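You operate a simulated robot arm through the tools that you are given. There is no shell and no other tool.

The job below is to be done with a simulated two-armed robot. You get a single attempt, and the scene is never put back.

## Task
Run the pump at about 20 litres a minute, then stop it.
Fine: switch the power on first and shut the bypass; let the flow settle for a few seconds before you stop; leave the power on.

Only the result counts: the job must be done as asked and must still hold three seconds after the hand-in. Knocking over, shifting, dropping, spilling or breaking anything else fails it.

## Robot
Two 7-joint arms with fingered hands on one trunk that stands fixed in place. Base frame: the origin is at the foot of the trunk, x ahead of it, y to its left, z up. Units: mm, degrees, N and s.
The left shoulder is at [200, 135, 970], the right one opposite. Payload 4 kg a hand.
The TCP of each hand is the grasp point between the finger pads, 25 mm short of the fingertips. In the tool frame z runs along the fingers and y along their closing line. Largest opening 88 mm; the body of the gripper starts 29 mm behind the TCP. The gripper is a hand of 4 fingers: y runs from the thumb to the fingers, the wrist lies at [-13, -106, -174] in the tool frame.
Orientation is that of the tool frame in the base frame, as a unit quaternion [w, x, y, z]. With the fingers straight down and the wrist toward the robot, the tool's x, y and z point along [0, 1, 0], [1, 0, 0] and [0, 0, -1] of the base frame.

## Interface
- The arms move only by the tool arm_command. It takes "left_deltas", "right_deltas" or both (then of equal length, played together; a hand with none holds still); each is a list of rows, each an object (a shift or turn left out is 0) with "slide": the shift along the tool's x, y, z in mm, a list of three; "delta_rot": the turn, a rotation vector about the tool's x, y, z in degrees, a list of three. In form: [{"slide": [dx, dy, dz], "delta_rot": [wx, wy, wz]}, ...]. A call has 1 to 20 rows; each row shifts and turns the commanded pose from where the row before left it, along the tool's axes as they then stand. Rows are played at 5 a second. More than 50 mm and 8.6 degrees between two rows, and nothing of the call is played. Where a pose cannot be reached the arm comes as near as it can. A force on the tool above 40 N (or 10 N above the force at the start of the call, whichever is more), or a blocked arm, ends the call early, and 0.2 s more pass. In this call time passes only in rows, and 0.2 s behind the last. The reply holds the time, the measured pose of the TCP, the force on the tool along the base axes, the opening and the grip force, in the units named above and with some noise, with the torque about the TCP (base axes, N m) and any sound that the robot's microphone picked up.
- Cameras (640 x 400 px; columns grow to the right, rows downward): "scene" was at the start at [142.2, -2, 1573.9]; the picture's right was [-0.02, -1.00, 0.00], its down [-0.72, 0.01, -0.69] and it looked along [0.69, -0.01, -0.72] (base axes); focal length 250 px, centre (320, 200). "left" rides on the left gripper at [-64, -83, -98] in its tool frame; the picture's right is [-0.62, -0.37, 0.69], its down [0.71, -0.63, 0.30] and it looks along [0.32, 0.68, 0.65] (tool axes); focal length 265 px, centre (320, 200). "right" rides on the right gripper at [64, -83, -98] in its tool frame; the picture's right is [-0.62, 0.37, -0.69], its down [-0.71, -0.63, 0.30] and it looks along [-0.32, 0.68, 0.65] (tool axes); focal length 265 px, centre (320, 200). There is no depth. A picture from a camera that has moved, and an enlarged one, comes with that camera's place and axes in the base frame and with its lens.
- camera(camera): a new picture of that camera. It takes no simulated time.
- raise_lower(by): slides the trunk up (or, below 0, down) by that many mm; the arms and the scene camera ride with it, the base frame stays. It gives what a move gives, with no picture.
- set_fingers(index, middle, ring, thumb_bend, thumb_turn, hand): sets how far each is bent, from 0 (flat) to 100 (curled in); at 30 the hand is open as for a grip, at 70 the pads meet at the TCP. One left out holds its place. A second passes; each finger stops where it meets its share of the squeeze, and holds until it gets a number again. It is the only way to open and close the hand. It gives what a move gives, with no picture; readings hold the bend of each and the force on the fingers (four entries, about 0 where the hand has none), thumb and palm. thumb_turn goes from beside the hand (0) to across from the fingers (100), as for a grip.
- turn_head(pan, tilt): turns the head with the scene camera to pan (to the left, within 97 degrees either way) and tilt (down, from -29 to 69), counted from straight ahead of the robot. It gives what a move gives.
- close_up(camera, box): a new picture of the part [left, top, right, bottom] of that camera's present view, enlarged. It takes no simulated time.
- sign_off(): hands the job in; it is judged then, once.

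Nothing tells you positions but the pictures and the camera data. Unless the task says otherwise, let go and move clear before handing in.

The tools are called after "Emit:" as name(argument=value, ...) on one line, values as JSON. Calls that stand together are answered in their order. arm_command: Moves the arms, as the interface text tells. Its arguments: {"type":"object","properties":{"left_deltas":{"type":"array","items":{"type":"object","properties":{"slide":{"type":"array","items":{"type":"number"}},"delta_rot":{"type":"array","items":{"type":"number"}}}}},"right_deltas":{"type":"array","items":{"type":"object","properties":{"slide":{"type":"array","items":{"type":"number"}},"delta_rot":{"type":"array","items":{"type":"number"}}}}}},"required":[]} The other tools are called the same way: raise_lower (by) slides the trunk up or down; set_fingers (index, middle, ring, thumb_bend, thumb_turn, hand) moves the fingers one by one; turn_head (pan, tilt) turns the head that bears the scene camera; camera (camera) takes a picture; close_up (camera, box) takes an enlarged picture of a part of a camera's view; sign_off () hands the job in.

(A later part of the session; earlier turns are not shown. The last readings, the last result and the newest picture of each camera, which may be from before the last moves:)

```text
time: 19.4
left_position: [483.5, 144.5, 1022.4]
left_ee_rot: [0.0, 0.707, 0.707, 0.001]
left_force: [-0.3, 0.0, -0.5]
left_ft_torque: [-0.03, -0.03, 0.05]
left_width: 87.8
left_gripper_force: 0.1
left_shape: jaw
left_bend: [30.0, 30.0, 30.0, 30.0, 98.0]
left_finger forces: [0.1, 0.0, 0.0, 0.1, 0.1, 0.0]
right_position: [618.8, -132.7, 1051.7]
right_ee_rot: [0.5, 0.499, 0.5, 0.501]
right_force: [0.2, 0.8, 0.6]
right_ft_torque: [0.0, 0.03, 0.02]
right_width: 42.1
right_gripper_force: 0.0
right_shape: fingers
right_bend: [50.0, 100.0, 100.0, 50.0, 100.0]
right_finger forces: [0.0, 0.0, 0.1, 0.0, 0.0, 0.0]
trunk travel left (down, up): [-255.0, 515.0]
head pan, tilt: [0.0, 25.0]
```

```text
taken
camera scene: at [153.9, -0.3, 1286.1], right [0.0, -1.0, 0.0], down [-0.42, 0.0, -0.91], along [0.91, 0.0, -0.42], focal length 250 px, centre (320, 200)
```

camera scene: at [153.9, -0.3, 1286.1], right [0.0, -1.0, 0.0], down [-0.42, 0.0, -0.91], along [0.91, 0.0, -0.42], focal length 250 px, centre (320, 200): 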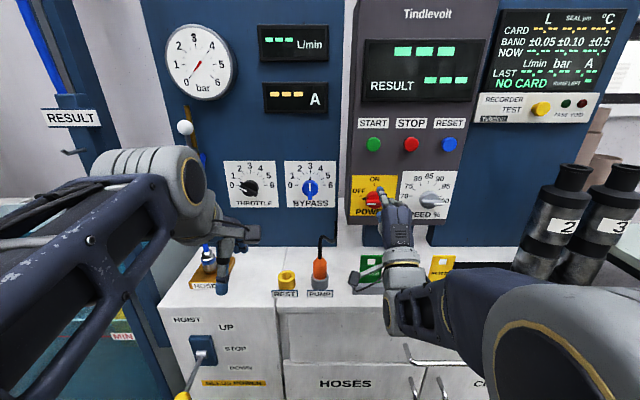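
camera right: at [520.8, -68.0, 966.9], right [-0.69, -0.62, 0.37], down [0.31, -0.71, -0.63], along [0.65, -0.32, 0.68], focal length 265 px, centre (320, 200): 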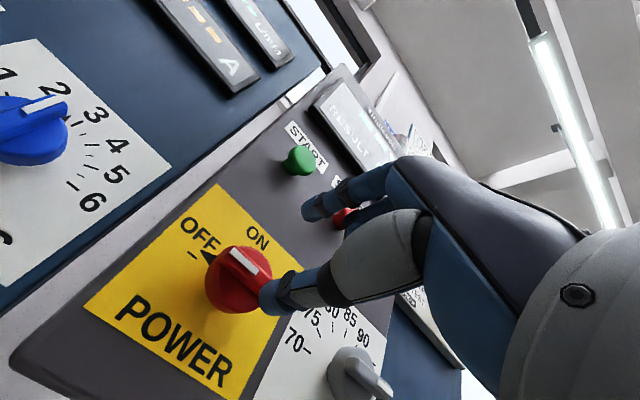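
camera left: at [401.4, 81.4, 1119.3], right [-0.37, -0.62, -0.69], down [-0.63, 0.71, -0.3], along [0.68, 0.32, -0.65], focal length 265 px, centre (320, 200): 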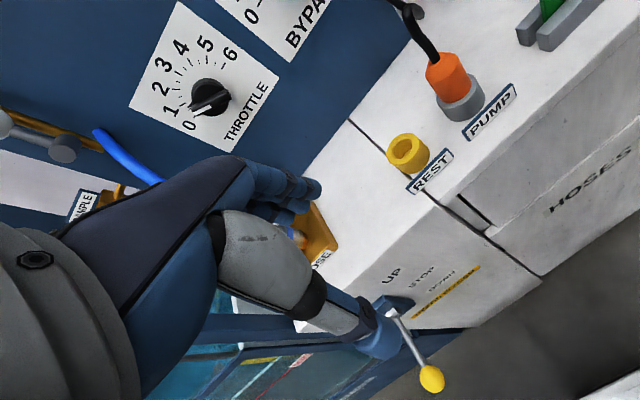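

The commanded pose follows the real one, so moves add up as expected. I'll approach to x≈650 in line with the knob axis and check.

Emit:
arm_command(right_deltas=[{"slide": [-0.7, -8, 10]}, {"slide": [-0.8, -7.5, 10]}, {"slide": [0, 0, 11]}])

Emit:
camera(camera="right")

Emit:
close_up(camera="right", box=[150, 150, 350, 350])

Emit:
close_up(camera="scene", box=[340, 130, 470, 230])

```text
time: 20.2
left_position: [482.9, 146.3, 1021.4]
left_ee_rot: [0.0, 0.707, 0.708, 0.0]
left_force: [0.3, 0.6, -0.1]
left_ft_torque: [-0.01, 0.01, 0.02]
left_width: 87.3
left_gripper_force: 0.0
left_shape: jaw
left_bend: [30.0, 30.0, 30.0, 30.0, 98.0]
left_finger forces: [0.0, 0.0, 0.1, 0.0, 0.1, 0.1]
right_position: [650.7, -134.0, 1035.6]
right_ee_rot: [0.499, 0.5, 0.5, 0.501]
right_force: [0.5, -0.2, -0.2]
right_ft_torque: [0.02, 0.0, 0.0]
right_width: 42.2
right_gripper_force: 0.1
right_shape: fingers
right_bend: [50.0, 100.0, 100.0, 50.0, 100.0]
right_finger forces: [0.0, 0.0, 0.1, 0.1, 0.0, 0.0]
trunk travel left (down, up): [-255.0, 515.0]
head pan, tilt: [0.0, 25.0]
```

```text
taken
camera right: at [552.6, -69.6, 951.8], right [-0.69, -0.62, 0.37], down [0.3, -0.71, -0.63], along [0.65, -0.32, 0.68], focal length 265 px, centre (320, 200)
```

right: 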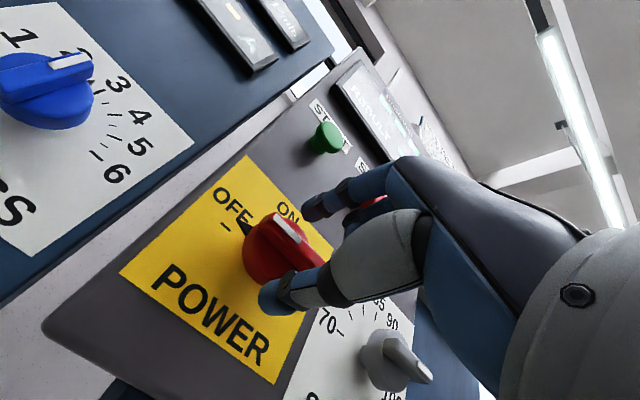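

```text
2.00 times, centred on (250, 250) of right
camera zoom: at [552.6, -69.6, 951.8], right [-0.69, -0.62, 0.37], down [0.3, -0.71, -0.63], along [0.65, -0.32, 0.68], focal length 531 px, centre (460, 100)
```

zoom: 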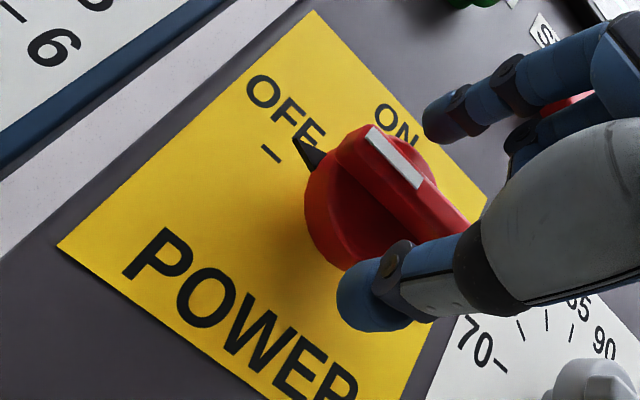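

```text
4.00 times, centred on (405, 180) of scene
camera zoom: at [153.9, -0.3, 1286.1], right [0.0, -1.0, 0.0], down [-0.42, 0.0, -0.91], along [0.91, 0.0, -0.42], focal length 999 px, centre (-20, 280)
```

zoom: 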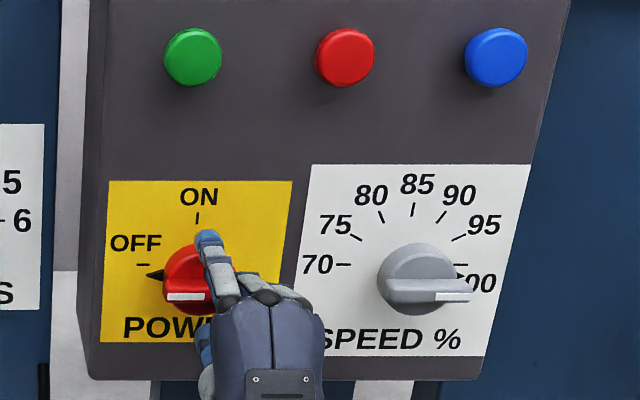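

The fin sits between the index above and the thumb below, and its front edge is at x≈669. I'll advance 20 mm so the pads overlap the fin, then pinch.

Emit:
arm_command(right_deltas=[{"slide": [0, 1, 7]}, {"slide": [0, 0, 7]}, {"slide": [0, 0, 7]}])

Emit:
close_up(camera="right", box=[150, 150, 350, 350])

Emit:
close_up(camera="scene", box=[340, 130, 470, 230])

```text
time: 21.0
left_position: [484.2, 146.8, 1021.8]
left_ee_rot: [0.0, 0.707, 0.707, 0.0]
left_force: [0.0, 0.3, -0.1]
left_ft_torque: [-0.04, -0.01, 0.01]
left_width: 87.6
left_gripper_force: 0.1
left_shape: jaw
left_bend: [30.0, 30.0, 30.0, 30.0, 98.0]
left_finger forces: [0.0, 0.0, 0.0, 0.0, 0.0, 0.0]
right_position: [671.9, -133.0, 1036.4]
right_ee_rot: [0.5, 0.5, 0.5, 0.5]
right_force: [0.3, 0.0, -0.8]
right_ft_torque: [-0.02, -0.02, -0.01]
right_width: 41.9
right_gripper_force: 0.0
right_shape: fingers
right_bend: [50.0, 100.0, 100.0, 50.0, 100.0]
right_finger forces: [0.0, 0.1, 0.1, 0.0, 0.2, 0.0]
trunk travel left (down, up): [-255.0, 515.0]
head pan, tilt: [0.0, 25.0]
```

```text
2.00 times, centred on (250, 250) of right
camera zoom: at [573.9, -68.8, 953.5], right [-0.69, -0.62, 0.37], down [0.3, -0.71, -0.63], along [0.65, -0.32, 0.68], focal length 531 px, centre (460, 100)
```

zoom: 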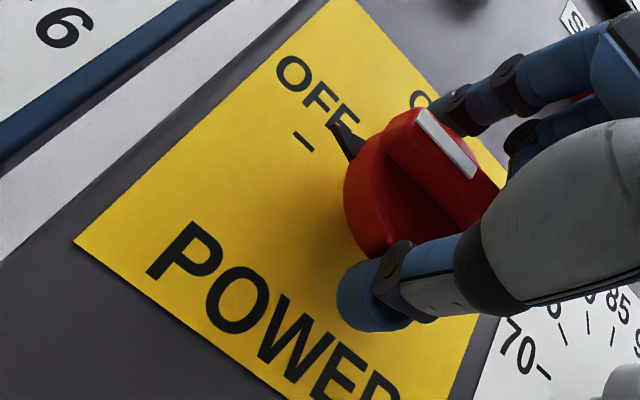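

```text
4.00 times, centred on (405, 180) of scene
camera zoom: at [153.9, -0.3, 1286.1], right [0.0, -1.0, 0.0], down [-0.42, 0.0, -0.91], along [0.91, 0.0, -0.42], focal length 999 px, centre (-20, 280)
```

zoom: 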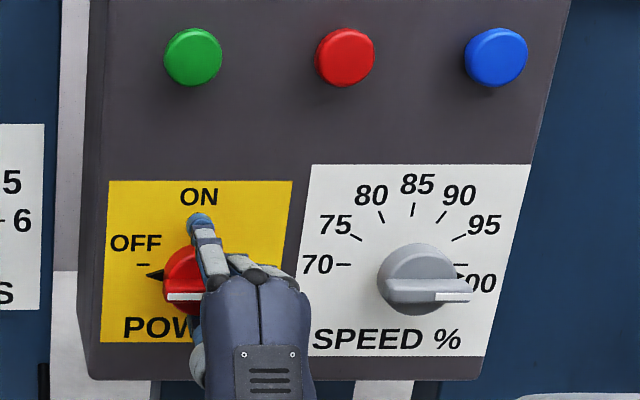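

There has been no contact so far and the fin is inside the pinch, so I'll close index and thumb on it.

Emit:
set_fingers(hand="right", index=72, thumb_bend=72)

Emit:
close_up(camera="right", box=[150, 150, 350, 350])

Emit:
close_up(camera="scene", box=[340, 130, 470, 230])

```text
time: 22.0
left_position: [483.2, 146.5, 1022.5]
left_ee_rot: [0.001, 0.707, 0.707, 0.0]
left_force: [0.1, 0.0, -0.3]
left_ft_torque: [0.05, -0.01, 0.0]
left_width: 87.6
left_gripper_force: 0.1
left_shape: jaw
left_bend: [30.0, 30.0, 30.0, 30.0, 98.0]
left_finger forces: [0.0, 0.2, 0.0, 0.0, 0.0, 0.0]
right_position: [671.3, -132.6, 1037.0]
right_ee_rot: [0.499, 0.499, 0.501, 0.501]
right_force: [2.0, 0.1, -3.1]
right_ft_torque: [0.06, 0.1, -0.02]
right_width: 33.7
right_gripper_force: 9.3
right_shape: fingers
right_bend: [55.0, 100.0, 100.0, 55.0, 100.0]
right_finger forces: [7.9, 0.0, 0.0, 0.1, 10.5, 0.1]
trunk travel left (down, up): [-255.0, 515.0]
head pan, tilt: [0.0, 25.0]
```

```text
2.00 times, centred on (250, 250) of right
camera zoom: at [573.9, -68.8, 953.3], right [-0.69, -0.62, 0.37], down [0.3, -0.71, -0.63], along [0.65, -0.32, 0.68], focal length 531 px, centre (460, 100)
```

zoom: 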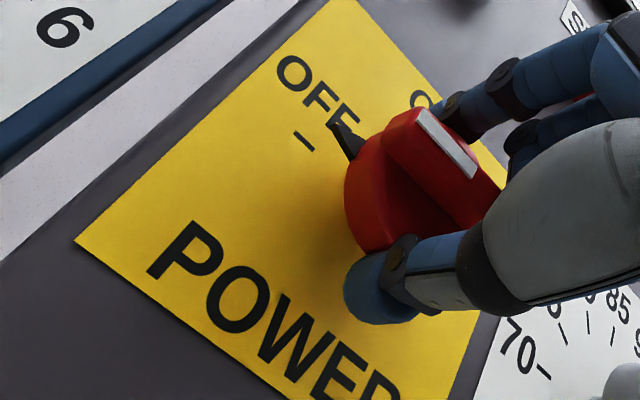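

```text
4.00 times, centred on (405, 180) of scene
camera zoom: at [154.1, -0.4, 1286.0], right [0.0, -1.0, 0.0], down [-0.42, 0.0, -0.91], along [0.91, 0.0, -0.42], focal length 999 px, centre (-20, 280)
```

zoom: 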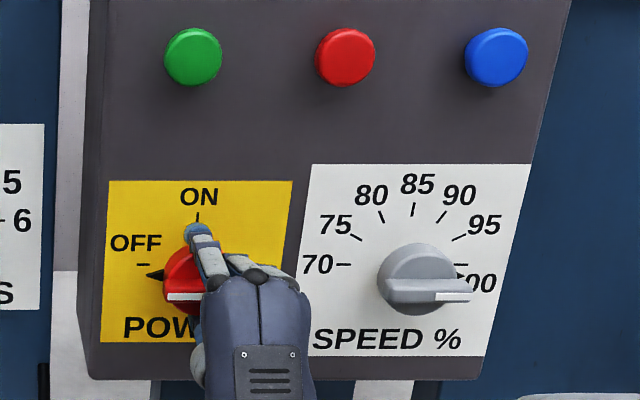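

The fingers stopped at 34 mm, so they're holding the round body rather than the fin. I'll open, back off 12 mm and re-grip so the tips clamp the fin itself.

Emit:
set_fingers(hand="right", index=50, thumb_bend=50)

Emit:
arm_command(right_deltas=[{"slide": [0, 0, -6]}, {"slide": [0, 0, -7]}])

Emit:
set_fingers(hand="right", index=72, thumb_bend=72)

Emit:
close_up(camera="right", box=[150, 150, 350, 350])

Emit:
close_up(camera="scene", box=[340, 130, 470, 230])

```text
time: 23.0
left_position: [483.3, 146.5, 1021.5]
left_ee_rot: [0.0, 0.707, 0.707, 0.0]
left_force: [0.0, 0.0, 0.6]
left_ft_torque: [-0.05, -0.03, -0.01]
left_width: 87.4
left_gripper_force: 0.0
left_shape: jaw
left_bend: [30.0, 30.0, 30.0, 30.0, 98.0]
left_finger forces: [0.1, 0.0, 0.1, 0.1, 0.0, 0.1]
right_position: [671.5, -133.9, 1037.8]
right_ee_rot: [0.5, 0.5, 0.5, 0.5]
right_force: [0.3, 0.5, -1.0]
right_ft_torque: [0.01, 0.0, 0.02]
right_width: 41.9
right_gripper_force: 0.5
right_shape: fingers
right_bend: [50.0, 100.0, 100.0, 49.0, 100.0]
right_finger forces: [0.0, 0.0, 0.0, 0.0, 0.2, 0.1]
trunk travel left (down, up): [-255.0, 515.0]
head pan, tilt: [0.0, 25.0]
```

```text
time: 23.6
left_position: [482.8, 146.8, 1022.7]
left_ee_rot: [-0.001, 0.707, 0.707, 0.0]
left_force: [-0.5, -0.7, 0.3]
left_ft_torque: [0.01, -0.02, 0.01]
left_width: 87.5
left_gripper_force: 0.0
left_shape: jaw
left_bend: [30.0, 30.0, 30.0, 30.0, 98.0]
left_finger forces: [0.1, 0.0, 0.0, 0.0, 0.0, 0.1]
right_position: [657.9, -132.8, 1037.8]
right_ee_rot: [0.501, 0.499, 0.5, 0.5]
right_force: [0.0, 0.3, -0.1]
right_ft_torque: [-0.01, -0.02, 0.03]
right_width: 41.7
right_gripper_force: 0.1
right_shape: fingers
right_bend: [50.0, 100.0, 100.0, 50.0, 100.0]
right_finger forces: [0.0, 0.1, 0.0, 0.0, 0.0, 0.1]
trunk travel left (down, up): [-255.0, 515.0]
head pan, tilt: [0.0, 25.0]
```

```text
time: 24.6
left_position: [482.2, 145.5, 1022.1]
left_ee_rot: [0.0, 0.707, 0.707, 0.0]
left_force: [0.1, -0.6, -0.5]
left_ft_torque: [0.01, -0.01, 0.02]
left_width: 87.6
left_gripper_force: 0.1
left_shape: jaw
left_bend: [30.0, 30.0, 30.0, 30.0, 98.0]
left_finger forces: [0.0, 0.0, 0.0, 0.1, 0.0, 0.0]
right_position: [658.8, -132.9, 1037.4]
right_ee_rot: [0.499, 0.499, 0.501, 0.501]
right_force: [-1.1, -0.1, -3.2]
right_ft_torque: [0.06, 0.05, -0.01]
right_width: 31.3
right_gripper_force: 9.0
right_shape: fingers
right_bend: [57.0, 100.0, 100.0, 56.0, 100.0]
right_finger forces: [7.9, 0.0, 0.0, 0.0, 10.7, 0.1]
trunk travel left (down, up): [-255.0, 515.0]
head pan, tilt: [0.0, 25.0]
```

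```text
2.00 times, centred on (250, 250) of right
camera zoom: at [560.8, -68.8, 953.6], right [-0.69, -0.62, 0.37], down [0.3, -0.71, -0.63], along [0.65, -0.32, 0.68], focal length 531 px, centre (460, 100)
```

zoom: 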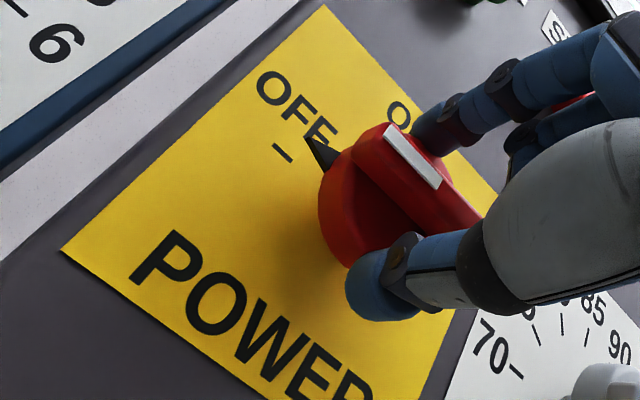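

```text
4.00 times, centred on (405, 180) of scene
camera zoom: at [153.9, -0.4, 1286.0], right [0.0, -1.0, 0.0], down [-0.42, 0.0, -0.91], along [0.91, 0.0, -0.42], focal length 999 px, centre (-20, 280)
```

zoom: 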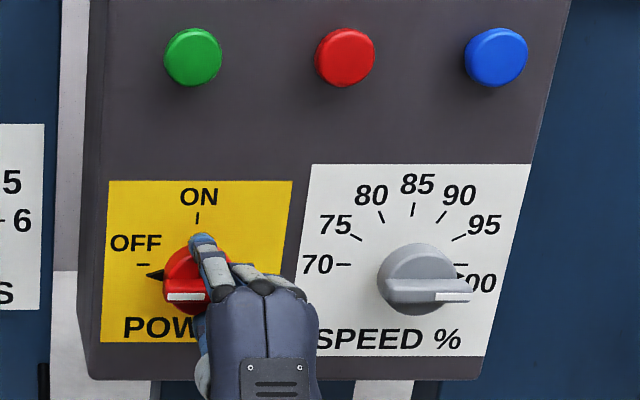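

It's still the round body at 31 mm, so the body is deeper than I judged. I'll try a small turn with this friction grip and see whether the knob follows.

Emit:
arm_command(right_deltas=[{"delta_rot": [0, 0, 6]}, {"delta_rot": [0, 0, 6]}, {"delta_rot": [0, 0, 6]}])

Emit:
camera(camera="right")

Emit:
close_up(camera="scene", box=[340, 130, 470, 230])

```text
time: 25.4
left_position: [483.2, 146.8, 1022.2]
left_ee_rot: [-0.001, 0.707, 0.707, 0.0]
left_force: [-0.5, -0.3, 0.2]
left_ft_torque: [-0.03, 0.01, -0.03]
left_width: 87.5
left_gripper_force: 0.0
left_shape: jaw
left_bend: [30.0, 30.0, 30.0, 30.0, 98.0]
left_finger forces: [0.0, 0.0, 0.0, 0.0, 0.0, 0.1]
right_position: [659.8, -132.9, 1036.7]
right_ee_rot: [0.414, 0.572, 0.416, 0.573]
right_force: [1.7, 0.9, -2.3]
right_ft_torque: [-0.02, 0.01, 0.03]
right_width: 31.6
right_gripper_force: 8.9
right_shape: fingers
right_bend: [57.0, 100.0, 100.0, 56.0, 100.0]
right_finger forces: [7.7, 0.0, 0.1, 0.0, 10.0, 0.0]
trunk travel left (down, up): [-255.0, 515.0]
head pan, tilt: [0.0, 25.0]
```

```text
taken
camera right: at [560.5, -45.7, 976.9], right [-0.69, -0.7, 0.16], down [0.3, -0.48, -0.82], along [0.65, -0.52, 0.55], focal length 265 px, centre (320, 200)
```

right: 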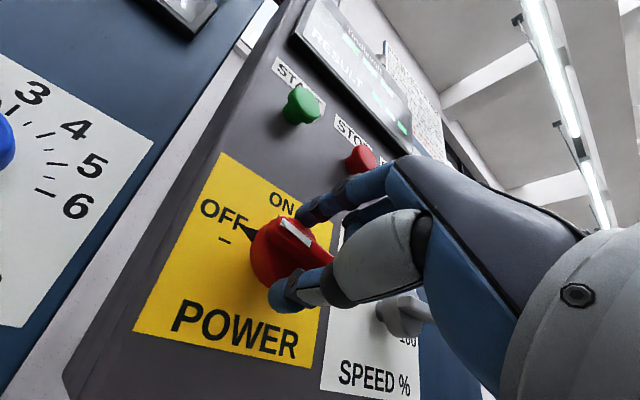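

```text
4.00 times, centred on (405, 180) of scene
camera zoom: at [154.0, -0.3, 1286.0], right [0.0, -1.0, 0.0], down [-0.42, 0.0, -0.91], along [0.91, 0.0, -0.42], focal length 999 px, centre (-20, 280)
```

zoom: 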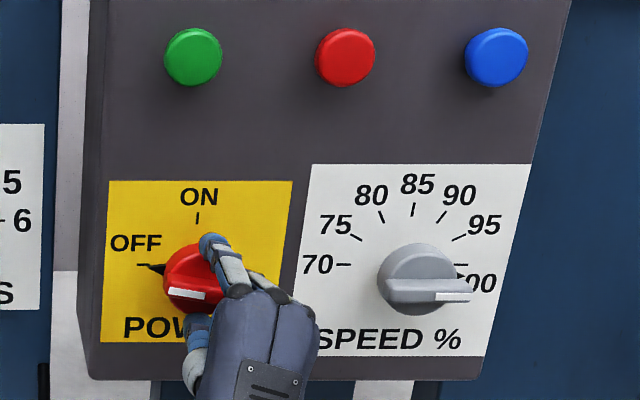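

The knob is following the hand. I'll keep turning clockwise toward ON, easing the left hand away to the left at the same time.

Emit:
arm_command(right_deltas=[{"delta_rot": [0, 0, 7]}, {"delta_rot": [0, 0, 7]}, {"delta_rot": [0, 0, 7]}, {"delta_rot": [0, 0, 7]}, {"delta_rot": [0, 0, 7]}, {"delta_rot": [0, 0, 7]}], left_deltas=[{"slide": [6, 0, 0]}, {"slide": [6, 0, 0]}, {"slide": [6, 0, 0]}, {"slide": [6, 0, 0]}, {"slide": [6, 0, 0]}, {"slide": [6, 0, 0]}])

Emit:
camera(camera="right")

Emit:
close_up(camera="scene", box=[340, 130, 470, 230])

Emit:
camera(camera="scene")

```text
time: 26.8
left_position: [483.4, 181.5, 1021.0]
left_ee_rot: [0.0, 0.707, 0.707, 0.0]
left_force: [0.1, 0.3, 0.5]
left_ft_torque: [0.02, 0.0, -0.03]
left_width: 87.4
left_gripper_force: 0.1
left_shape: jaw
left_bend: [30.0, 30.0, 30.0, 30.0, 98.0]
left_finger forces: [0.1, 0.1, 0.0, 0.1, 0.0, 0.0]
right_position: [659.0, -133.5, 1036.0]
right_ee_rot: [0.181, 0.683, 0.183, 0.683]
right_force: [1.1, 1.7, -5.7]
right_ft_torque: [-0.04, 0.11, 0.04]
right_width: 31.4
right_gripper_force: 9.2
right_shape: fingers
right_bend: [58.0, 100.0, 100.0, 55.0, 100.0]
right_finger forces: [6.9, 0.0, 0.0, 0.0, 12.0, 0.0]
trunk travel left (down, up): [-255.0, 515.0]
head pan, tilt: [0.0, 25.0]
```

```text
taken
camera right: at [560.8, -28.6, 1050.0], right [-0.69, -0.63, -0.35], down [0.3, 0.19, -0.93], along [0.65, -0.75, 0.06], focal length 265 px, centre (320, 200)
```

right: 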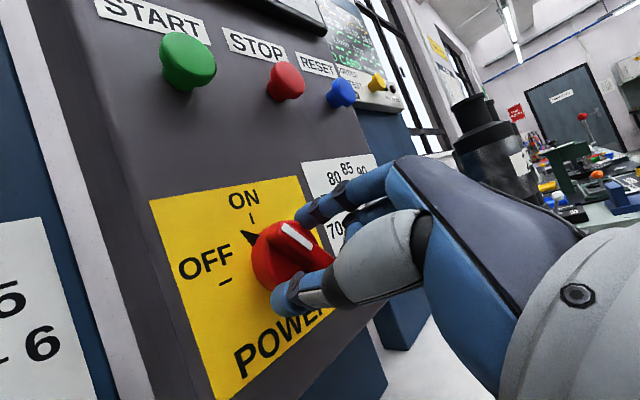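

```text
4.00 times, centred on (405, 180) of scene
camera zoom: at [154.0, -0.3, 1286.0], right [0.0, -1.0, 0.0], down [-0.42, 0.0, -0.91], along [0.91, 0.0, -0.42], focal length 999 px, centre (-20, 280)
```

zoom: 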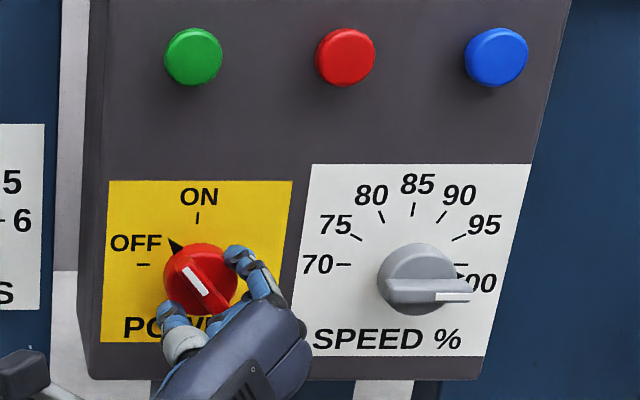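

```text
taken
camera scene: at [154.0, -0.3, 1286.0], right [0.0, -1.0, 0.0], down [-0.42, 0.0, -0.91], along [0.91, 0.0, -0.42], focal length 250 px, centre (320, 200)
```

scene: 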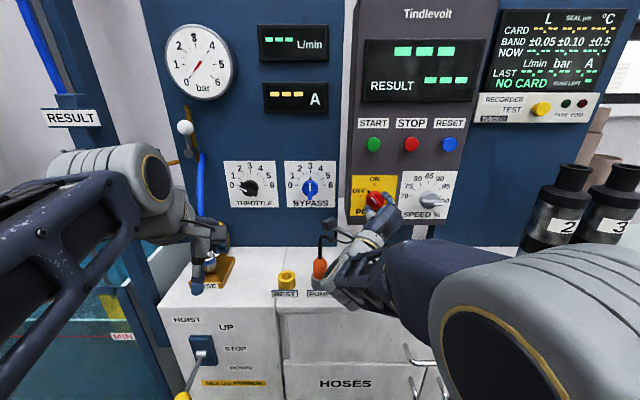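

The pointer is now about two thirds of the way to ON and still following. I'll continue the remaining turn.

Emit:
arm_command(right_deltas=[{"delta_rot": [0, 0, 7]}, {"delta_rot": [0, 0, 7]}, {"delta_rot": [0, 0, 7]}, {"delta_rot": [0, 0, 7]}, {"delta_rot": [0, 0, 5]}])

Emit:
camera(camera="right")

Emit:
camera(camera="scene")

Emit:
close_up(camera="scene", box=[340, 130, 470, 230])

```text
time: 28.0
left_position: [482.0, 181.7, 1022.3]
left_ee_rot: [-0.001, 0.707, 0.707, 0.0]
left_force: [-0.4, -0.5, 0.1]
left_ft_torque: [-0.02, -0.01, 0.01]
left_width: 87.6
left_gripper_force: 0.0
left_shape: jaw
left_bend: [30.0, 30.0, 30.0, 30.0, 98.0]
left_finger forces: [0.0, 0.0, 0.1, 0.0, 0.0, 0.1]
right_position: [658.4, -133.5, 1037.5]
right_ee_rot: [-0.019, 0.707, -0.018, 0.707]
right_force: [2.0, 2.2, -7.5]
right_ft_torque: [-0.07, 0.17, 0.01]
right_width: 31.6
right_gripper_force: 8.9
right_shape: fingers
right_bend: [58.0, 100.0, 100.0, 55.0, 100.0]
right_finger forces: [6.6, 0.0, 0.0, 0.0, 10.8, 0.1]
trunk travel left (down, up): [-255.0, 515.0]
head pan, tilt: [0.0, 25.0]
```

```text
taken
camera right: at [560.8, -53.2, 1105.1], right [-0.69, -0.34, -0.64], down [0.3, 0.67, -0.68], along [0.65, -0.66, -0.36], focal length 265 px, centre (320, 200)
```

right: 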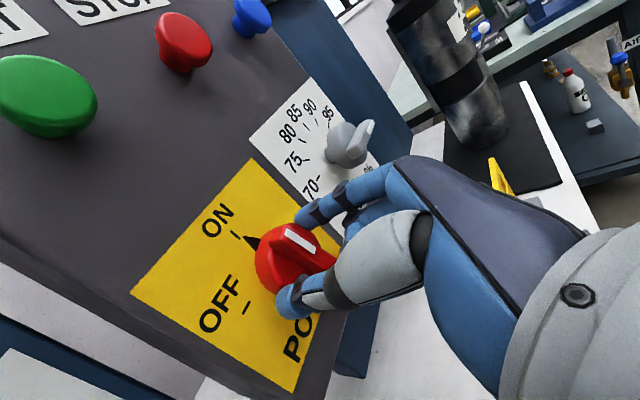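

```text
taken
camera scene: at [154.1, -0.3, 1286.0], right [0.0, -1.0, 0.0], down [-0.42, 0.0, -0.91], along [0.91, 0.0, -0.42], focal length 250 px, centre (320, 200)
```

scene: 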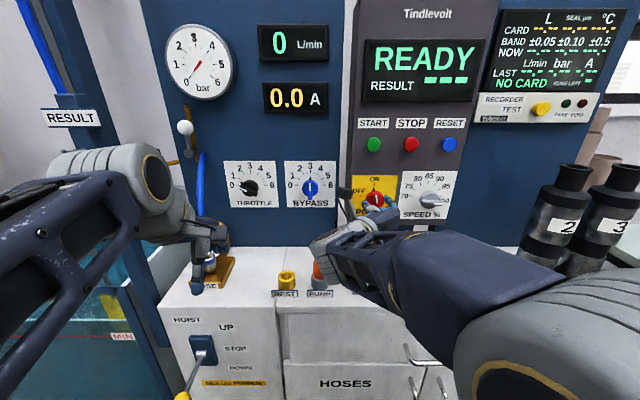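

```text
4.00 times, centred on (405, 180) of scene
camera zoom: at [154.1, -0.3, 1286.0], right [0.0, -1.0, 0.0], down [-0.42, 0.0, -0.91], along [0.91, 0.0, -0.42], focal length 999 px, centre (-20, 280)
```

zoom: 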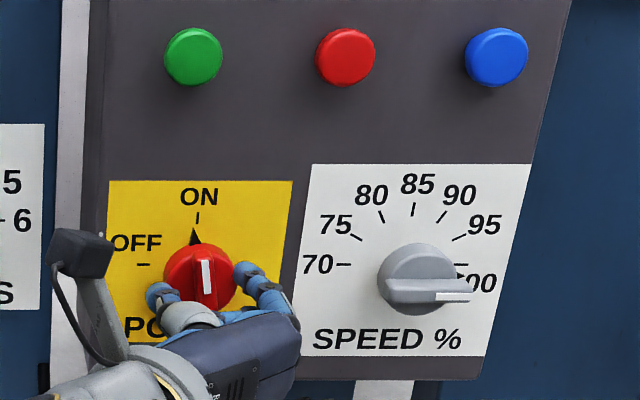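

Power is on: the box shows READY and the meters are lit. I'll nudge it a few degrees so it sits squarely at ON, then release and back away.

Emit:
arm_command(right_deltas=[{"delta_rot": [0, 0, 5]}])

Emit:
set_fingers(hand="right", index=40, thumb_bend=40)

Emit:
arm_command(right_deltas=[{"slide": [0, 0, -10]}, {"slide": [0, 0, -10]}, {"slide": [0, 0, -12]}, {"slide": [0, 0, -12]}])

Emit:
close_up(camera="scene", box=[340, 130, 470, 230])

Emit:
close_up(camera="scene", box=[470, 0, 610, 130])

Emit:
camera(camera="scene")

```text
time: 28.4
left_position: [483.1, 182.2, 1023.0]
left_ee_rot: [0.0, 0.707, 0.707, 0.0]
left_force: [0.2, 0.0, -0.1]
left_ft_torque: [-0.01, 0.0, 0.01]
left_width: 87.6
left_gripper_force: 0.1
left_shape: jaw
left_bend: [30.0, 30.0, 30.0, 30.0, 98.0]
left_finger forces: [0.1, 0.1, 0.0, 0.0, 0.0, 0.1]
right_position: [659.3, -132.8, 1036.9]
right_ee_rot: [-0.051, 0.706, -0.05, 0.705]
right_force: [2.9, 2.2, -8.2]
right_ft_torque: [-0.04, 0.16, 0.06]
right_width: 31.5
right_gripper_force: 8.7
right_shape: fingers
right_bend: [58.0, 100.0, 100.0, 55.0, 100.0]
right_finger forces: [6.2, 0.1, 0.0, 0.0, 10.2, 0.0]
trunk travel left (down, up): [-255.0, 515.0]
head pan, tilt: [0.0, 25.0]
```

```text
time: 29.4
left_position: [482.6, 182.1, 1022.0]
left_ee_rot: [0.0, 0.707, 0.707, 0.0]
left_force: [-0.4, 0.1, -0.7]
left_ft_torque: [0.0, 0.01, -0.04]
left_width: 87.7
left_gripper_force: 0.1
left_shape: jaw
left_bend: [30.0, 30.0, 30.0, 30.0, 98.0]
left_finger forces: [0.0, 0.0, 0.0, 0.0, 0.1, 0.0]
right_position: [657.0, -132.9, 1037.8]
right_ee_rot: [-0.048, 0.705, -0.05, 0.705]
right_force: [-0.1, 0.6, -0.3]
right_ft_torque: [0.02, 0.0, 0.0]
right_width: 63.0
right_gripper_force: 0.1
right_shape: fingers
right_bend: [40.0, 100.0, 100.0, 40.0, 99.0]
right_finger forces: [0.0, 0.1, 0.0, 0.0, 0.0, 0.0]
trunk travel left (down, up): [-255.0, 515.0]
head pan, tilt: [0.0, 25.0]
```

```text
time: 30.4
left_position: [481.8, 181.6, 1023.1]
left_ee_rot: [0.0, 0.707, 0.707, 0.0]
left_force: [-0.1, -0.1, 0.0]
left_ft_torque: [0.01, 0.01, 0.03]
left_width: 87.6
left_gripper_force: 0.0
left_shape: jaw
left_bend: [30.0, 30.0, 30.0, 30.0, 98.0]
left_finger forces: [0.1, 0.1, 0.0, 0.0, 0.1, 0.0]
right_position: [615.5, -133.4, 1037.7]
right_ee_rot: [-0.049, 0.705, -0.049, 0.706]
right_force: [-0.4, -0.8, 0.3]
right_ft_torque: [-0.03, -0.04, -0.02]
right_width: 63.0
right_gripper_force: 0.1
right_shape: fingers
right_bend: [40.0, 100.0, 100.0, 40.0, 99.0]
right_finger forces: [0.0, 0.0, 0.1, 0.1, 0.1, 0.1]
trunk travel left (down, up): [-255.0, 515.0]
head pan, tilt: [0.0, 25.0]
```

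```text
4.00 times, centred on (405, 180) of scene
camera zoom: at [153.9, -0.3, 1286.0], right [0.0, -1.0, 0.0], down [-0.42, 0.0, -0.91], along [0.91, 0.0, -0.42], focal length 999 px, centre (-20, 280)
```

zoom: 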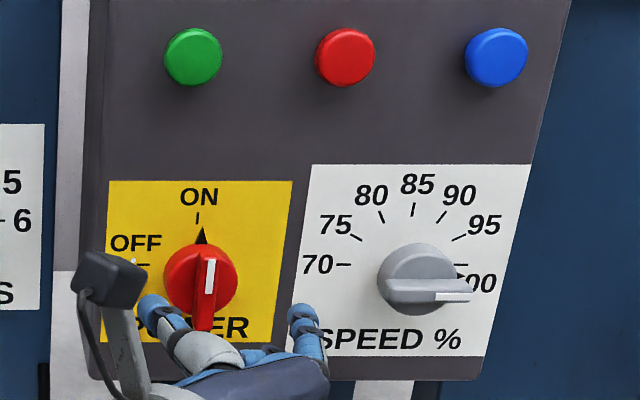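

```text
3.08 times, centred on (540, 65) of scene
camera zoom: at [153.9, -0.3, 1286.0], right [0.0, -1.0, 0.0], down [-0.42, 0.0, -0.91], along [0.91, 0.0, -0.42], focal length 768 px, centre (-357, 615)
```

zoom: 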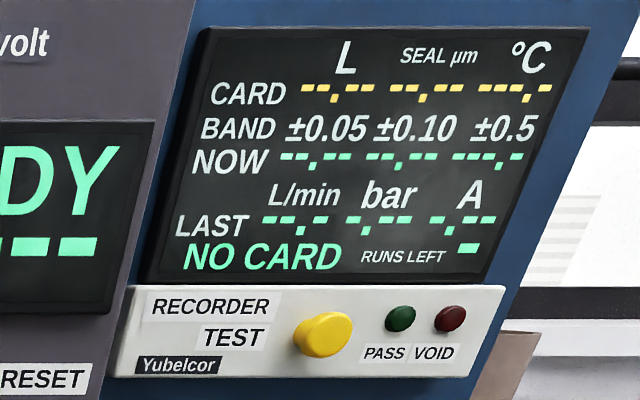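

```text
taken
camera scene: at [153.9, -0.3, 1286.0], right [0.0, -1.0, 0.0], down [-0.42, 0.0, -0.91], along [0.91, 0.0, -0.42], focal length 250 px, centre (320, 200)
```

scene: 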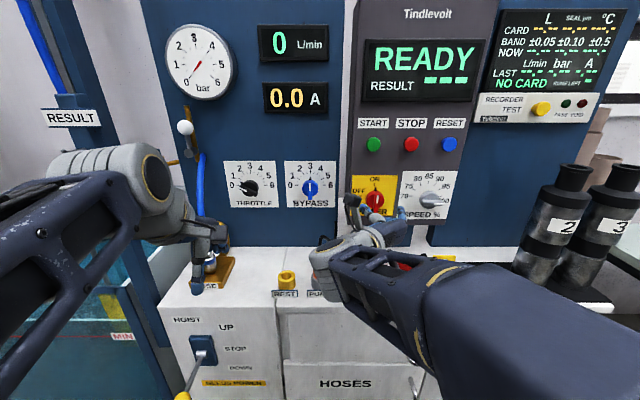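

Power is squarely at ON and released. Next I'll roll the right hand back and park it clear to the right, and bring the left hand to fingers-forward in front of the blue panel for the bypass.

Emit:
arm_command(right_deltas=[{"delta_rot": [0, 0, -8.2]}, {"delta_rot": [0, 0, -8.2]}, {"delta_rot": [0, 0, -8.2]}, {"delta_rot": [0, 0, -8.2]}, {"delta_rot": [0, 0, -8.2]}, {"delta_rot": [0, 0, -8.2]}, {"delta_rot": [0, 0, -8.2]}, {"delta_rot": [0, 0, -8.2]}, {"delta_rot": [0, 0, -8.2]}, {"delta_rot": [0, 0, -8.2]}, {"delta_rot": [0, 0, -8.1]}, {"delta_rot": [0, 0, -8.0]}, {"slide": [-13, 15, 0]}, {"slide": [-13, 15, 0]}, {"slide": [-13, 15, 0]}, {"slide": [-13, 15, 0]}, {"slide": [-13, 15, 0]}], left_deltas=[{"delta_rot": [-8.2, 0, 0]}, {"delta_rot": [-8.2, 0, 0]}, {"delta_rot": [-8.2, 0, 0]}, {"delta_rot": [-8.2, 0, 0]}, {"delta_rot": [-8.2, 0, 0]}, {"slide": [-20, 32.3, 4.8]}, {"slide": [-20, 32.3, 4.8]}, {"slide": [-20, 32.3, 4.8]}, {"slide": [-20, 32.3, 4.8]}, {"delta_rot": [-8.2, 0, 0]}, {"delta_rot": [-8.2, 0, 0]}, {"delta_rot": [-8.2, 0, 0]}, {"delta_rot": [-8.2, 0, 0]}, {"delta_rot": [-8.2, 0, 0]}, {"delta_rot": [-8.0, 0, 0]}, {"slide": [0, 0, 0]}, {"slide": [0, 0, 0]}])

Emit:
camera(camera="scene")

Emit:
camera(camera="left")

```text
time: 34.0
left_position: [593.4, 102.5, 1092.6]
left_ee_rot: [0.5, 0.5, 0.5, 0.5]
left_force: [0.6, 0.3, 0.4]
left_ft_torque: [-0.02, 0.01, -0.03]
left_width: 87.9
left_gripper_force: 0.1
left_shape: jaw
left_bend: [30.0, 30.0, 30.0, 30.0, 98.0]
left_finger forces: [0.0, 0.0, 0.0, 0.1, 0.0, 0.0]
right_position: [614.0, -200.2, 1111.4]
right_ee_rot: [0.501, 0.5, 0.501, 0.499]
right_force: [-0.7, -0.1, -0.5]
right_ft_torque: [-0.02, 0.0, 0.02]
right_width: 62.8
right_gripper_force: 0.0
right_shape: fingers
right_bend: [40.0, 100.0, 100.0, 40.0, 99.0]
right_finger forces: [0.1, 0.0, 0.0, 0.1, 0.0, 0.1]
trunk travel left (down, up): [-255.0, 515.0]
head pan, tilt: [0.0, 25.0]
```

```text
taken
camera scene: at [153.9, -0.3, 1286.0], right [0.0, -1.0, 0.0], down [-0.42, 0.0, -0.91], along [0.91, 0.0, -0.42], focal length 250 px, centre (320, 200)
```

scene: 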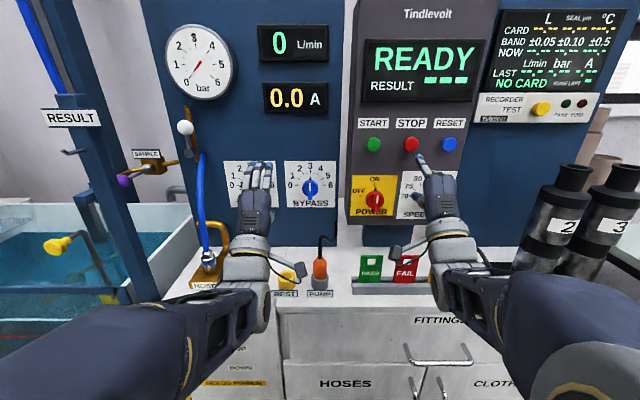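

```text
taken
camera left: at [496.7, 37.7, 1007.3], right [0.69, -0.62, -0.37], down [0.3, 0.71, -0.63], along [0.65, 0.32, 0.68], focal length 265 px, centre (320, 200)
```

left: 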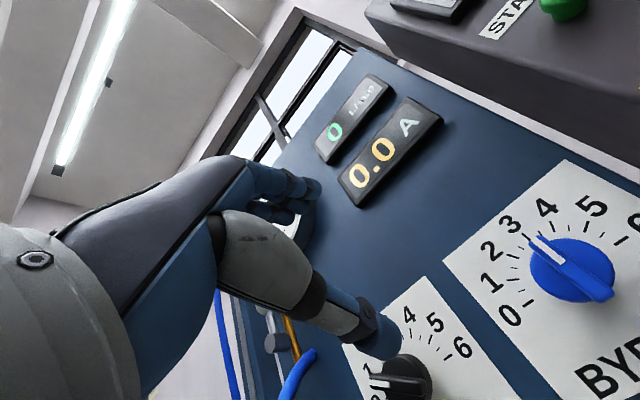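

Both arms arrived as planned. I'll look at the tank to confirm the pump is under water, and zoom in on the knobs to place them exactly.

Emit:
close_up(camera="scene", box=[0, 60, 240, 310])

Emit:
close_up(camera="scene", box=[215, 150, 345, 230])

Emit:
close_up(camera="left", box=[440, 160, 640, 360])

```text
1.60 times, centred on (120, 185) of scene
camera zoom: at [153.9, -0.3, 1286.0], right [0.0, -1.0, 0.0], down [-0.42, 0.0, -0.91], along [0.91, 0.0, -0.42], focal length 400 px, centre (640, 224)
```

zoom: 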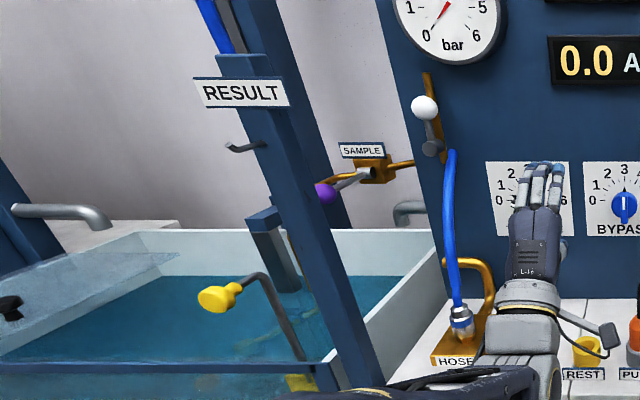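

```text
4.92 times, centred on (280, 190) of scene
camera zoom: at [153.9, -0.3, 1286.0], right [0.0, -1.0, 0.0], down [-0.42, 0.0, -0.91], along [0.91, 0.0, -0.42], focal length 1229 px, centre (517, 249)
```

zoom: 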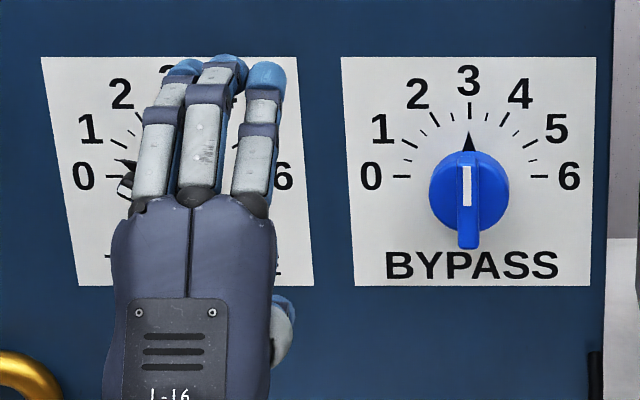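

```text
2.00 times, centred on (540, 260) of left
camera zoom: at [496.7, 37.7, 1007.3], right [0.69, -0.62, -0.37], down [0.3, 0.71, -0.63], along [0.65, 0.32, 0.68], focal length 531 px, centre (-120, 80)
```

zoom: 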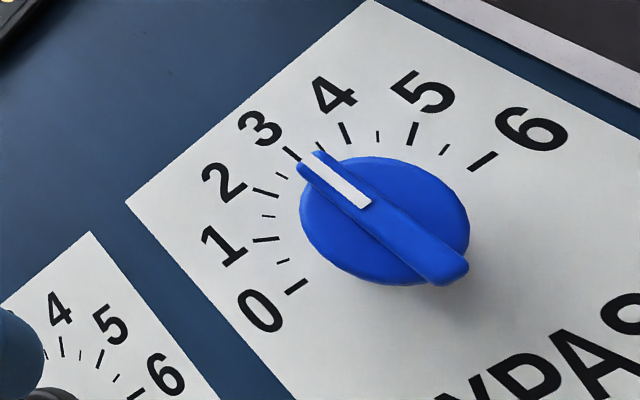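

I've placed the bypass dial: panel face at x≈778, axis at y≈24, z≈1038. The throttle axis is at y≈183 and the same height. I'll line the left hand up with the bypass, rolled +56° so the pinch clears the vertical fin, with the spare fingers curled.

Emit:
set_fingers(hand="left", index=45, middle=100, ring=100, thumb_bend=45, thumb_turn=100)

Emit:
arm_command(left_deltas=[{"slide": [-26, -18, 0]}, {"slide": [-26, -18, 0]}, {"slide": [-26.5, -18, 0]}, {"delta_rot": [0, 0, 8]}, {"delta_rot": [0, 0, 8]}, {"delta_rot": [0, 0, 8]}, {"delta_rot": [0, 0, 8]}, {"delta_rot": [0, 0, 8]}, {"delta_rot": [0, 0, 8]}, {"delta_rot": [0, 0, 8]}, {"slide": [0, 0, 30]}, {"slide": [0, 0, 30]}, {"slide": [0, 0, 20]}])

Emit:
camera(camera="left")

Emit:
camera(camera="scene")

Emit:
close_up(camera="scene", box=[255, 150, 385, 230])

```text
time: 35.0
left_position: [593.9, 102.4, 1092.8]
left_ee_rot: [0.5, 0.499, 0.501, 0.501]
left_force: [0.2, 0.6, -0.3]
left_ft_torque: [-0.02, 0.01, 0.02]
left_width: 53.1
left_gripper_force: 0.1
left_shape: fingers
left_bend: [45.0, 100.0, 100.0, 45.0, 99.0]
left_finger forces: [0.1, 0.0, 0.1, 0.0, 0.0, 0.0]
right_position: [614.0, -199.4, 1109.8]
right_ee_rot: [0.5, 0.5, 0.5, 0.5]
right_force: [0.7, -0.1, -0.2]
right_ft_torque: [0.02, 0.03, 0.02]
right_width: 63.1
right_gripper_force: 0.1
right_shape: fingers
right_bend: [40.0, 100.0, 100.0, 40.0, 99.0]
right_finger forces: [0.0, 0.0, 0.0, 0.0, 0.0, 0.0]
trunk travel left (down, up): [-255.0, 515.0]
head pan, tilt: [0.0, 25.0]
```

```text
time: 37.8
left_position: [673.4, 24.1, 1039.1]
left_ee_rot: [0.207, 0.676, 0.207, 0.676]
left_force: [-0.9, 0.1, -0.5]
left_ft_torque: [0.0, -0.01, 0.01]
left_width: 53.0
left_gripper_force: 0.0
left_shape: fingers
left_bend: [45.0, 100.0, 100.0, 45.0, 99.0]
left_finger forces: [0.1, 0.0, 0.0, 0.0, 0.0, 0.0]
right_position: [614.3, -199.5, 1110.6]
right_ee_rot: [0.5, 0.499, 0.501, 0.499]
right_force: [-1.0, -0.2, -0.3]
right_ft_torque: [-0.02, -0.01, 0.01]
right_width: 63.2
right_gripper_force: 0.1
right_shape: fingers
right_bend: [40.0, 100.0, 100.0, 40.0, 99.0]
right_finger forces: [0.0, 0.0, 0.0, 0.0, 0.1, 0.1]
trunk travel left (down, up): [-255.0, 515.0]
head pan, tilt: [0.0, 25.0]
```

```text
taken
camera left: at [576.4, 57.5, 937.6], right [0.69, -0.04, -0.72], down [0.3, 0.92, 0.24], along [0.65, -0.39, 0.65], focal length 265 px, centre (320, 200)
```

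left: 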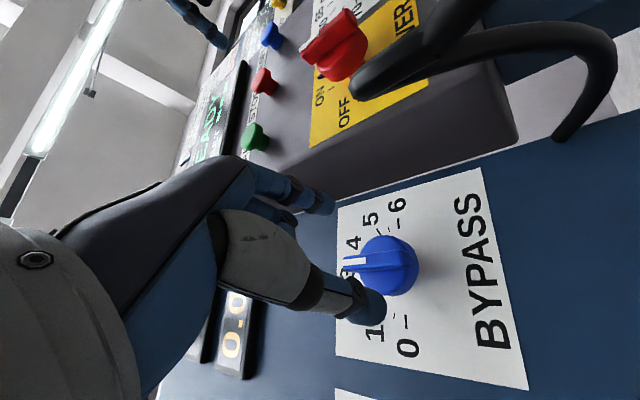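

```text
taken
camera scene: at [153.8, -0.3, 1286.1], right [0.0, -1.0, 0.0], down [-0.42, 0.0, -0.91], along [0.91, 0.0, -0.42], focal length 250 px, centre (320, 200)
```

scene: 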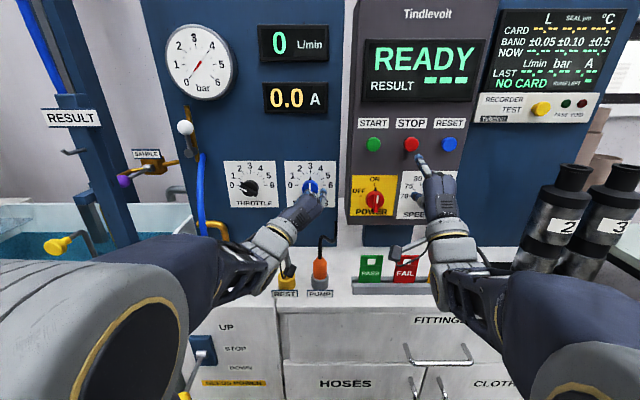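

```text
4.92 times, centred on (320, 190) of scene
camera zoom: at [153.8, -0.3, 1286.1], right [0.0, -1.0, 0.0], down [-0.42, 0.0, -0.91], along [0.91, 0.0, -0.42], focal length 1229 px, centre (320, 249)
```

zoom: 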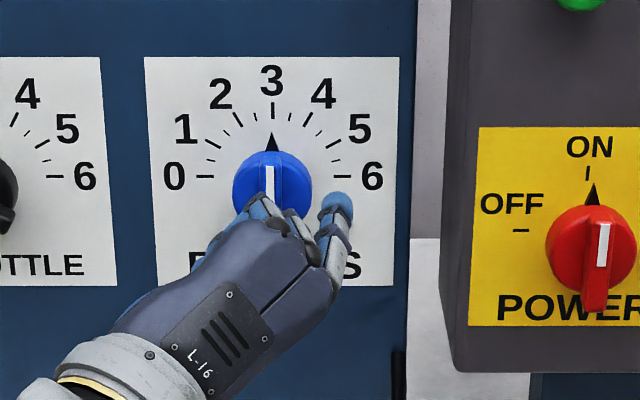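

The pump cable arches up near [620, 0, 970], close to where the left hand's underside would sweep if its wrist were low. To keep clear of it, I'll roll the hand the other way, with the wrist out to the left and up, and check that the arm can do it.

Emit:
arm_command(left_deltas=[{"delta_rot": [0, 0, 8]}, {"delta_rot": [0, 0, 8]}, {"delta_rot": [0, 0, 8]}, {"delta_rot": [0, 0, 8]}, {"delta_rot": [0, 0, 8]}, {"delta_rot": [0, 0, 8]}, {"delta_rot": [0, 0, 8]}, {"delta_rot": [0, 0, 8]}, {"delta_rot": [0, 0, 8]}])

Emit:
camera(camera="left")

Emit:
camera(camera="scene")

Emit:
close_up(camera="scene", box=[215, 150, 405, 310])

```text
time: 39.8
left_position: [674.0, 23.5, 1037.9]
left_ee_rot: [-0.231, 0.669, -0.23, 0.668]
left_force: [-0.8, -0.1, -0.9]
left_ft_torque: [0.01, 0.02, -0.02]
left_width: 52.9
left_gripper_force: 0.0
left_shape: fingers
left_bend: [45.0, 100.0, 100.0, 45.0, 99.0]
left_finger forces: [0.1, 0.0, 0.0, 0.1, 0.0, 0.1]
right_position: [614.3, -199.0, 1111.3]
right_ee_rot: [0.5, 0.5, 0.5, 0.5]
right_force: [0.1, 0.6, 0.0]
right_ft_torque: [0.01, 0.01, 0.0]
right_width: 62.9
right_gripper_force: 0.1
right_shape: fingers
right_bend: [40.0, 100.0, 100.0, 40.0, 99.0]
right_finger forces: [0.0, 0.0, 0.1, 0.1, 0.1, 0.0]
trunk travel left (down, up): [-255.0, 515.0]
head pan, tilt: [0.0, 25.0]
```

```text
taken
camera left: at [576.2, 128.6, 1037.7], right [0.69, 0.67, -0.26], down [0.3, 0.06, 0.95], along [0.66, -0.74, -0.17], focal length 265 px, centre (320, 200)
```

left: 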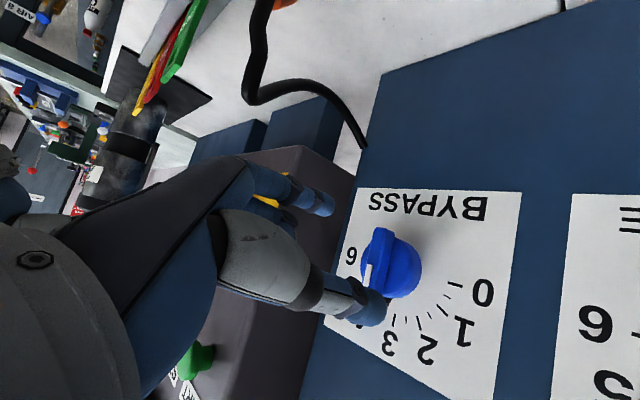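

```text
taken
camera scene: at [153.9, -0.3, 1286.0], right [0.0, -1.0, 0.0], down [-0.42, 0.0, -0.91], along [0.91, 0.0, -0.42], focal length 250 px, centre (320, 200)
```

scene: 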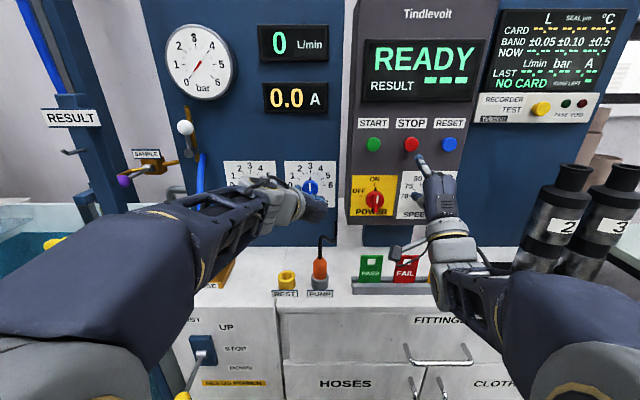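

```text
2.50 times, centred on (310, 230) of scene
camera zoom: at [153.9, -0.3, 1286.0], right [0.0, -1.0, 0.0], down [-0.42, 0.0, -0.91], along [0.91, 0.0, -0.42], focal length 624 px, centre (345, 125)
```

zoom: 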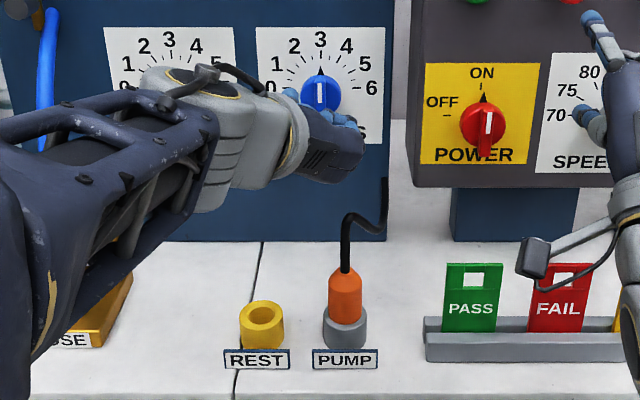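

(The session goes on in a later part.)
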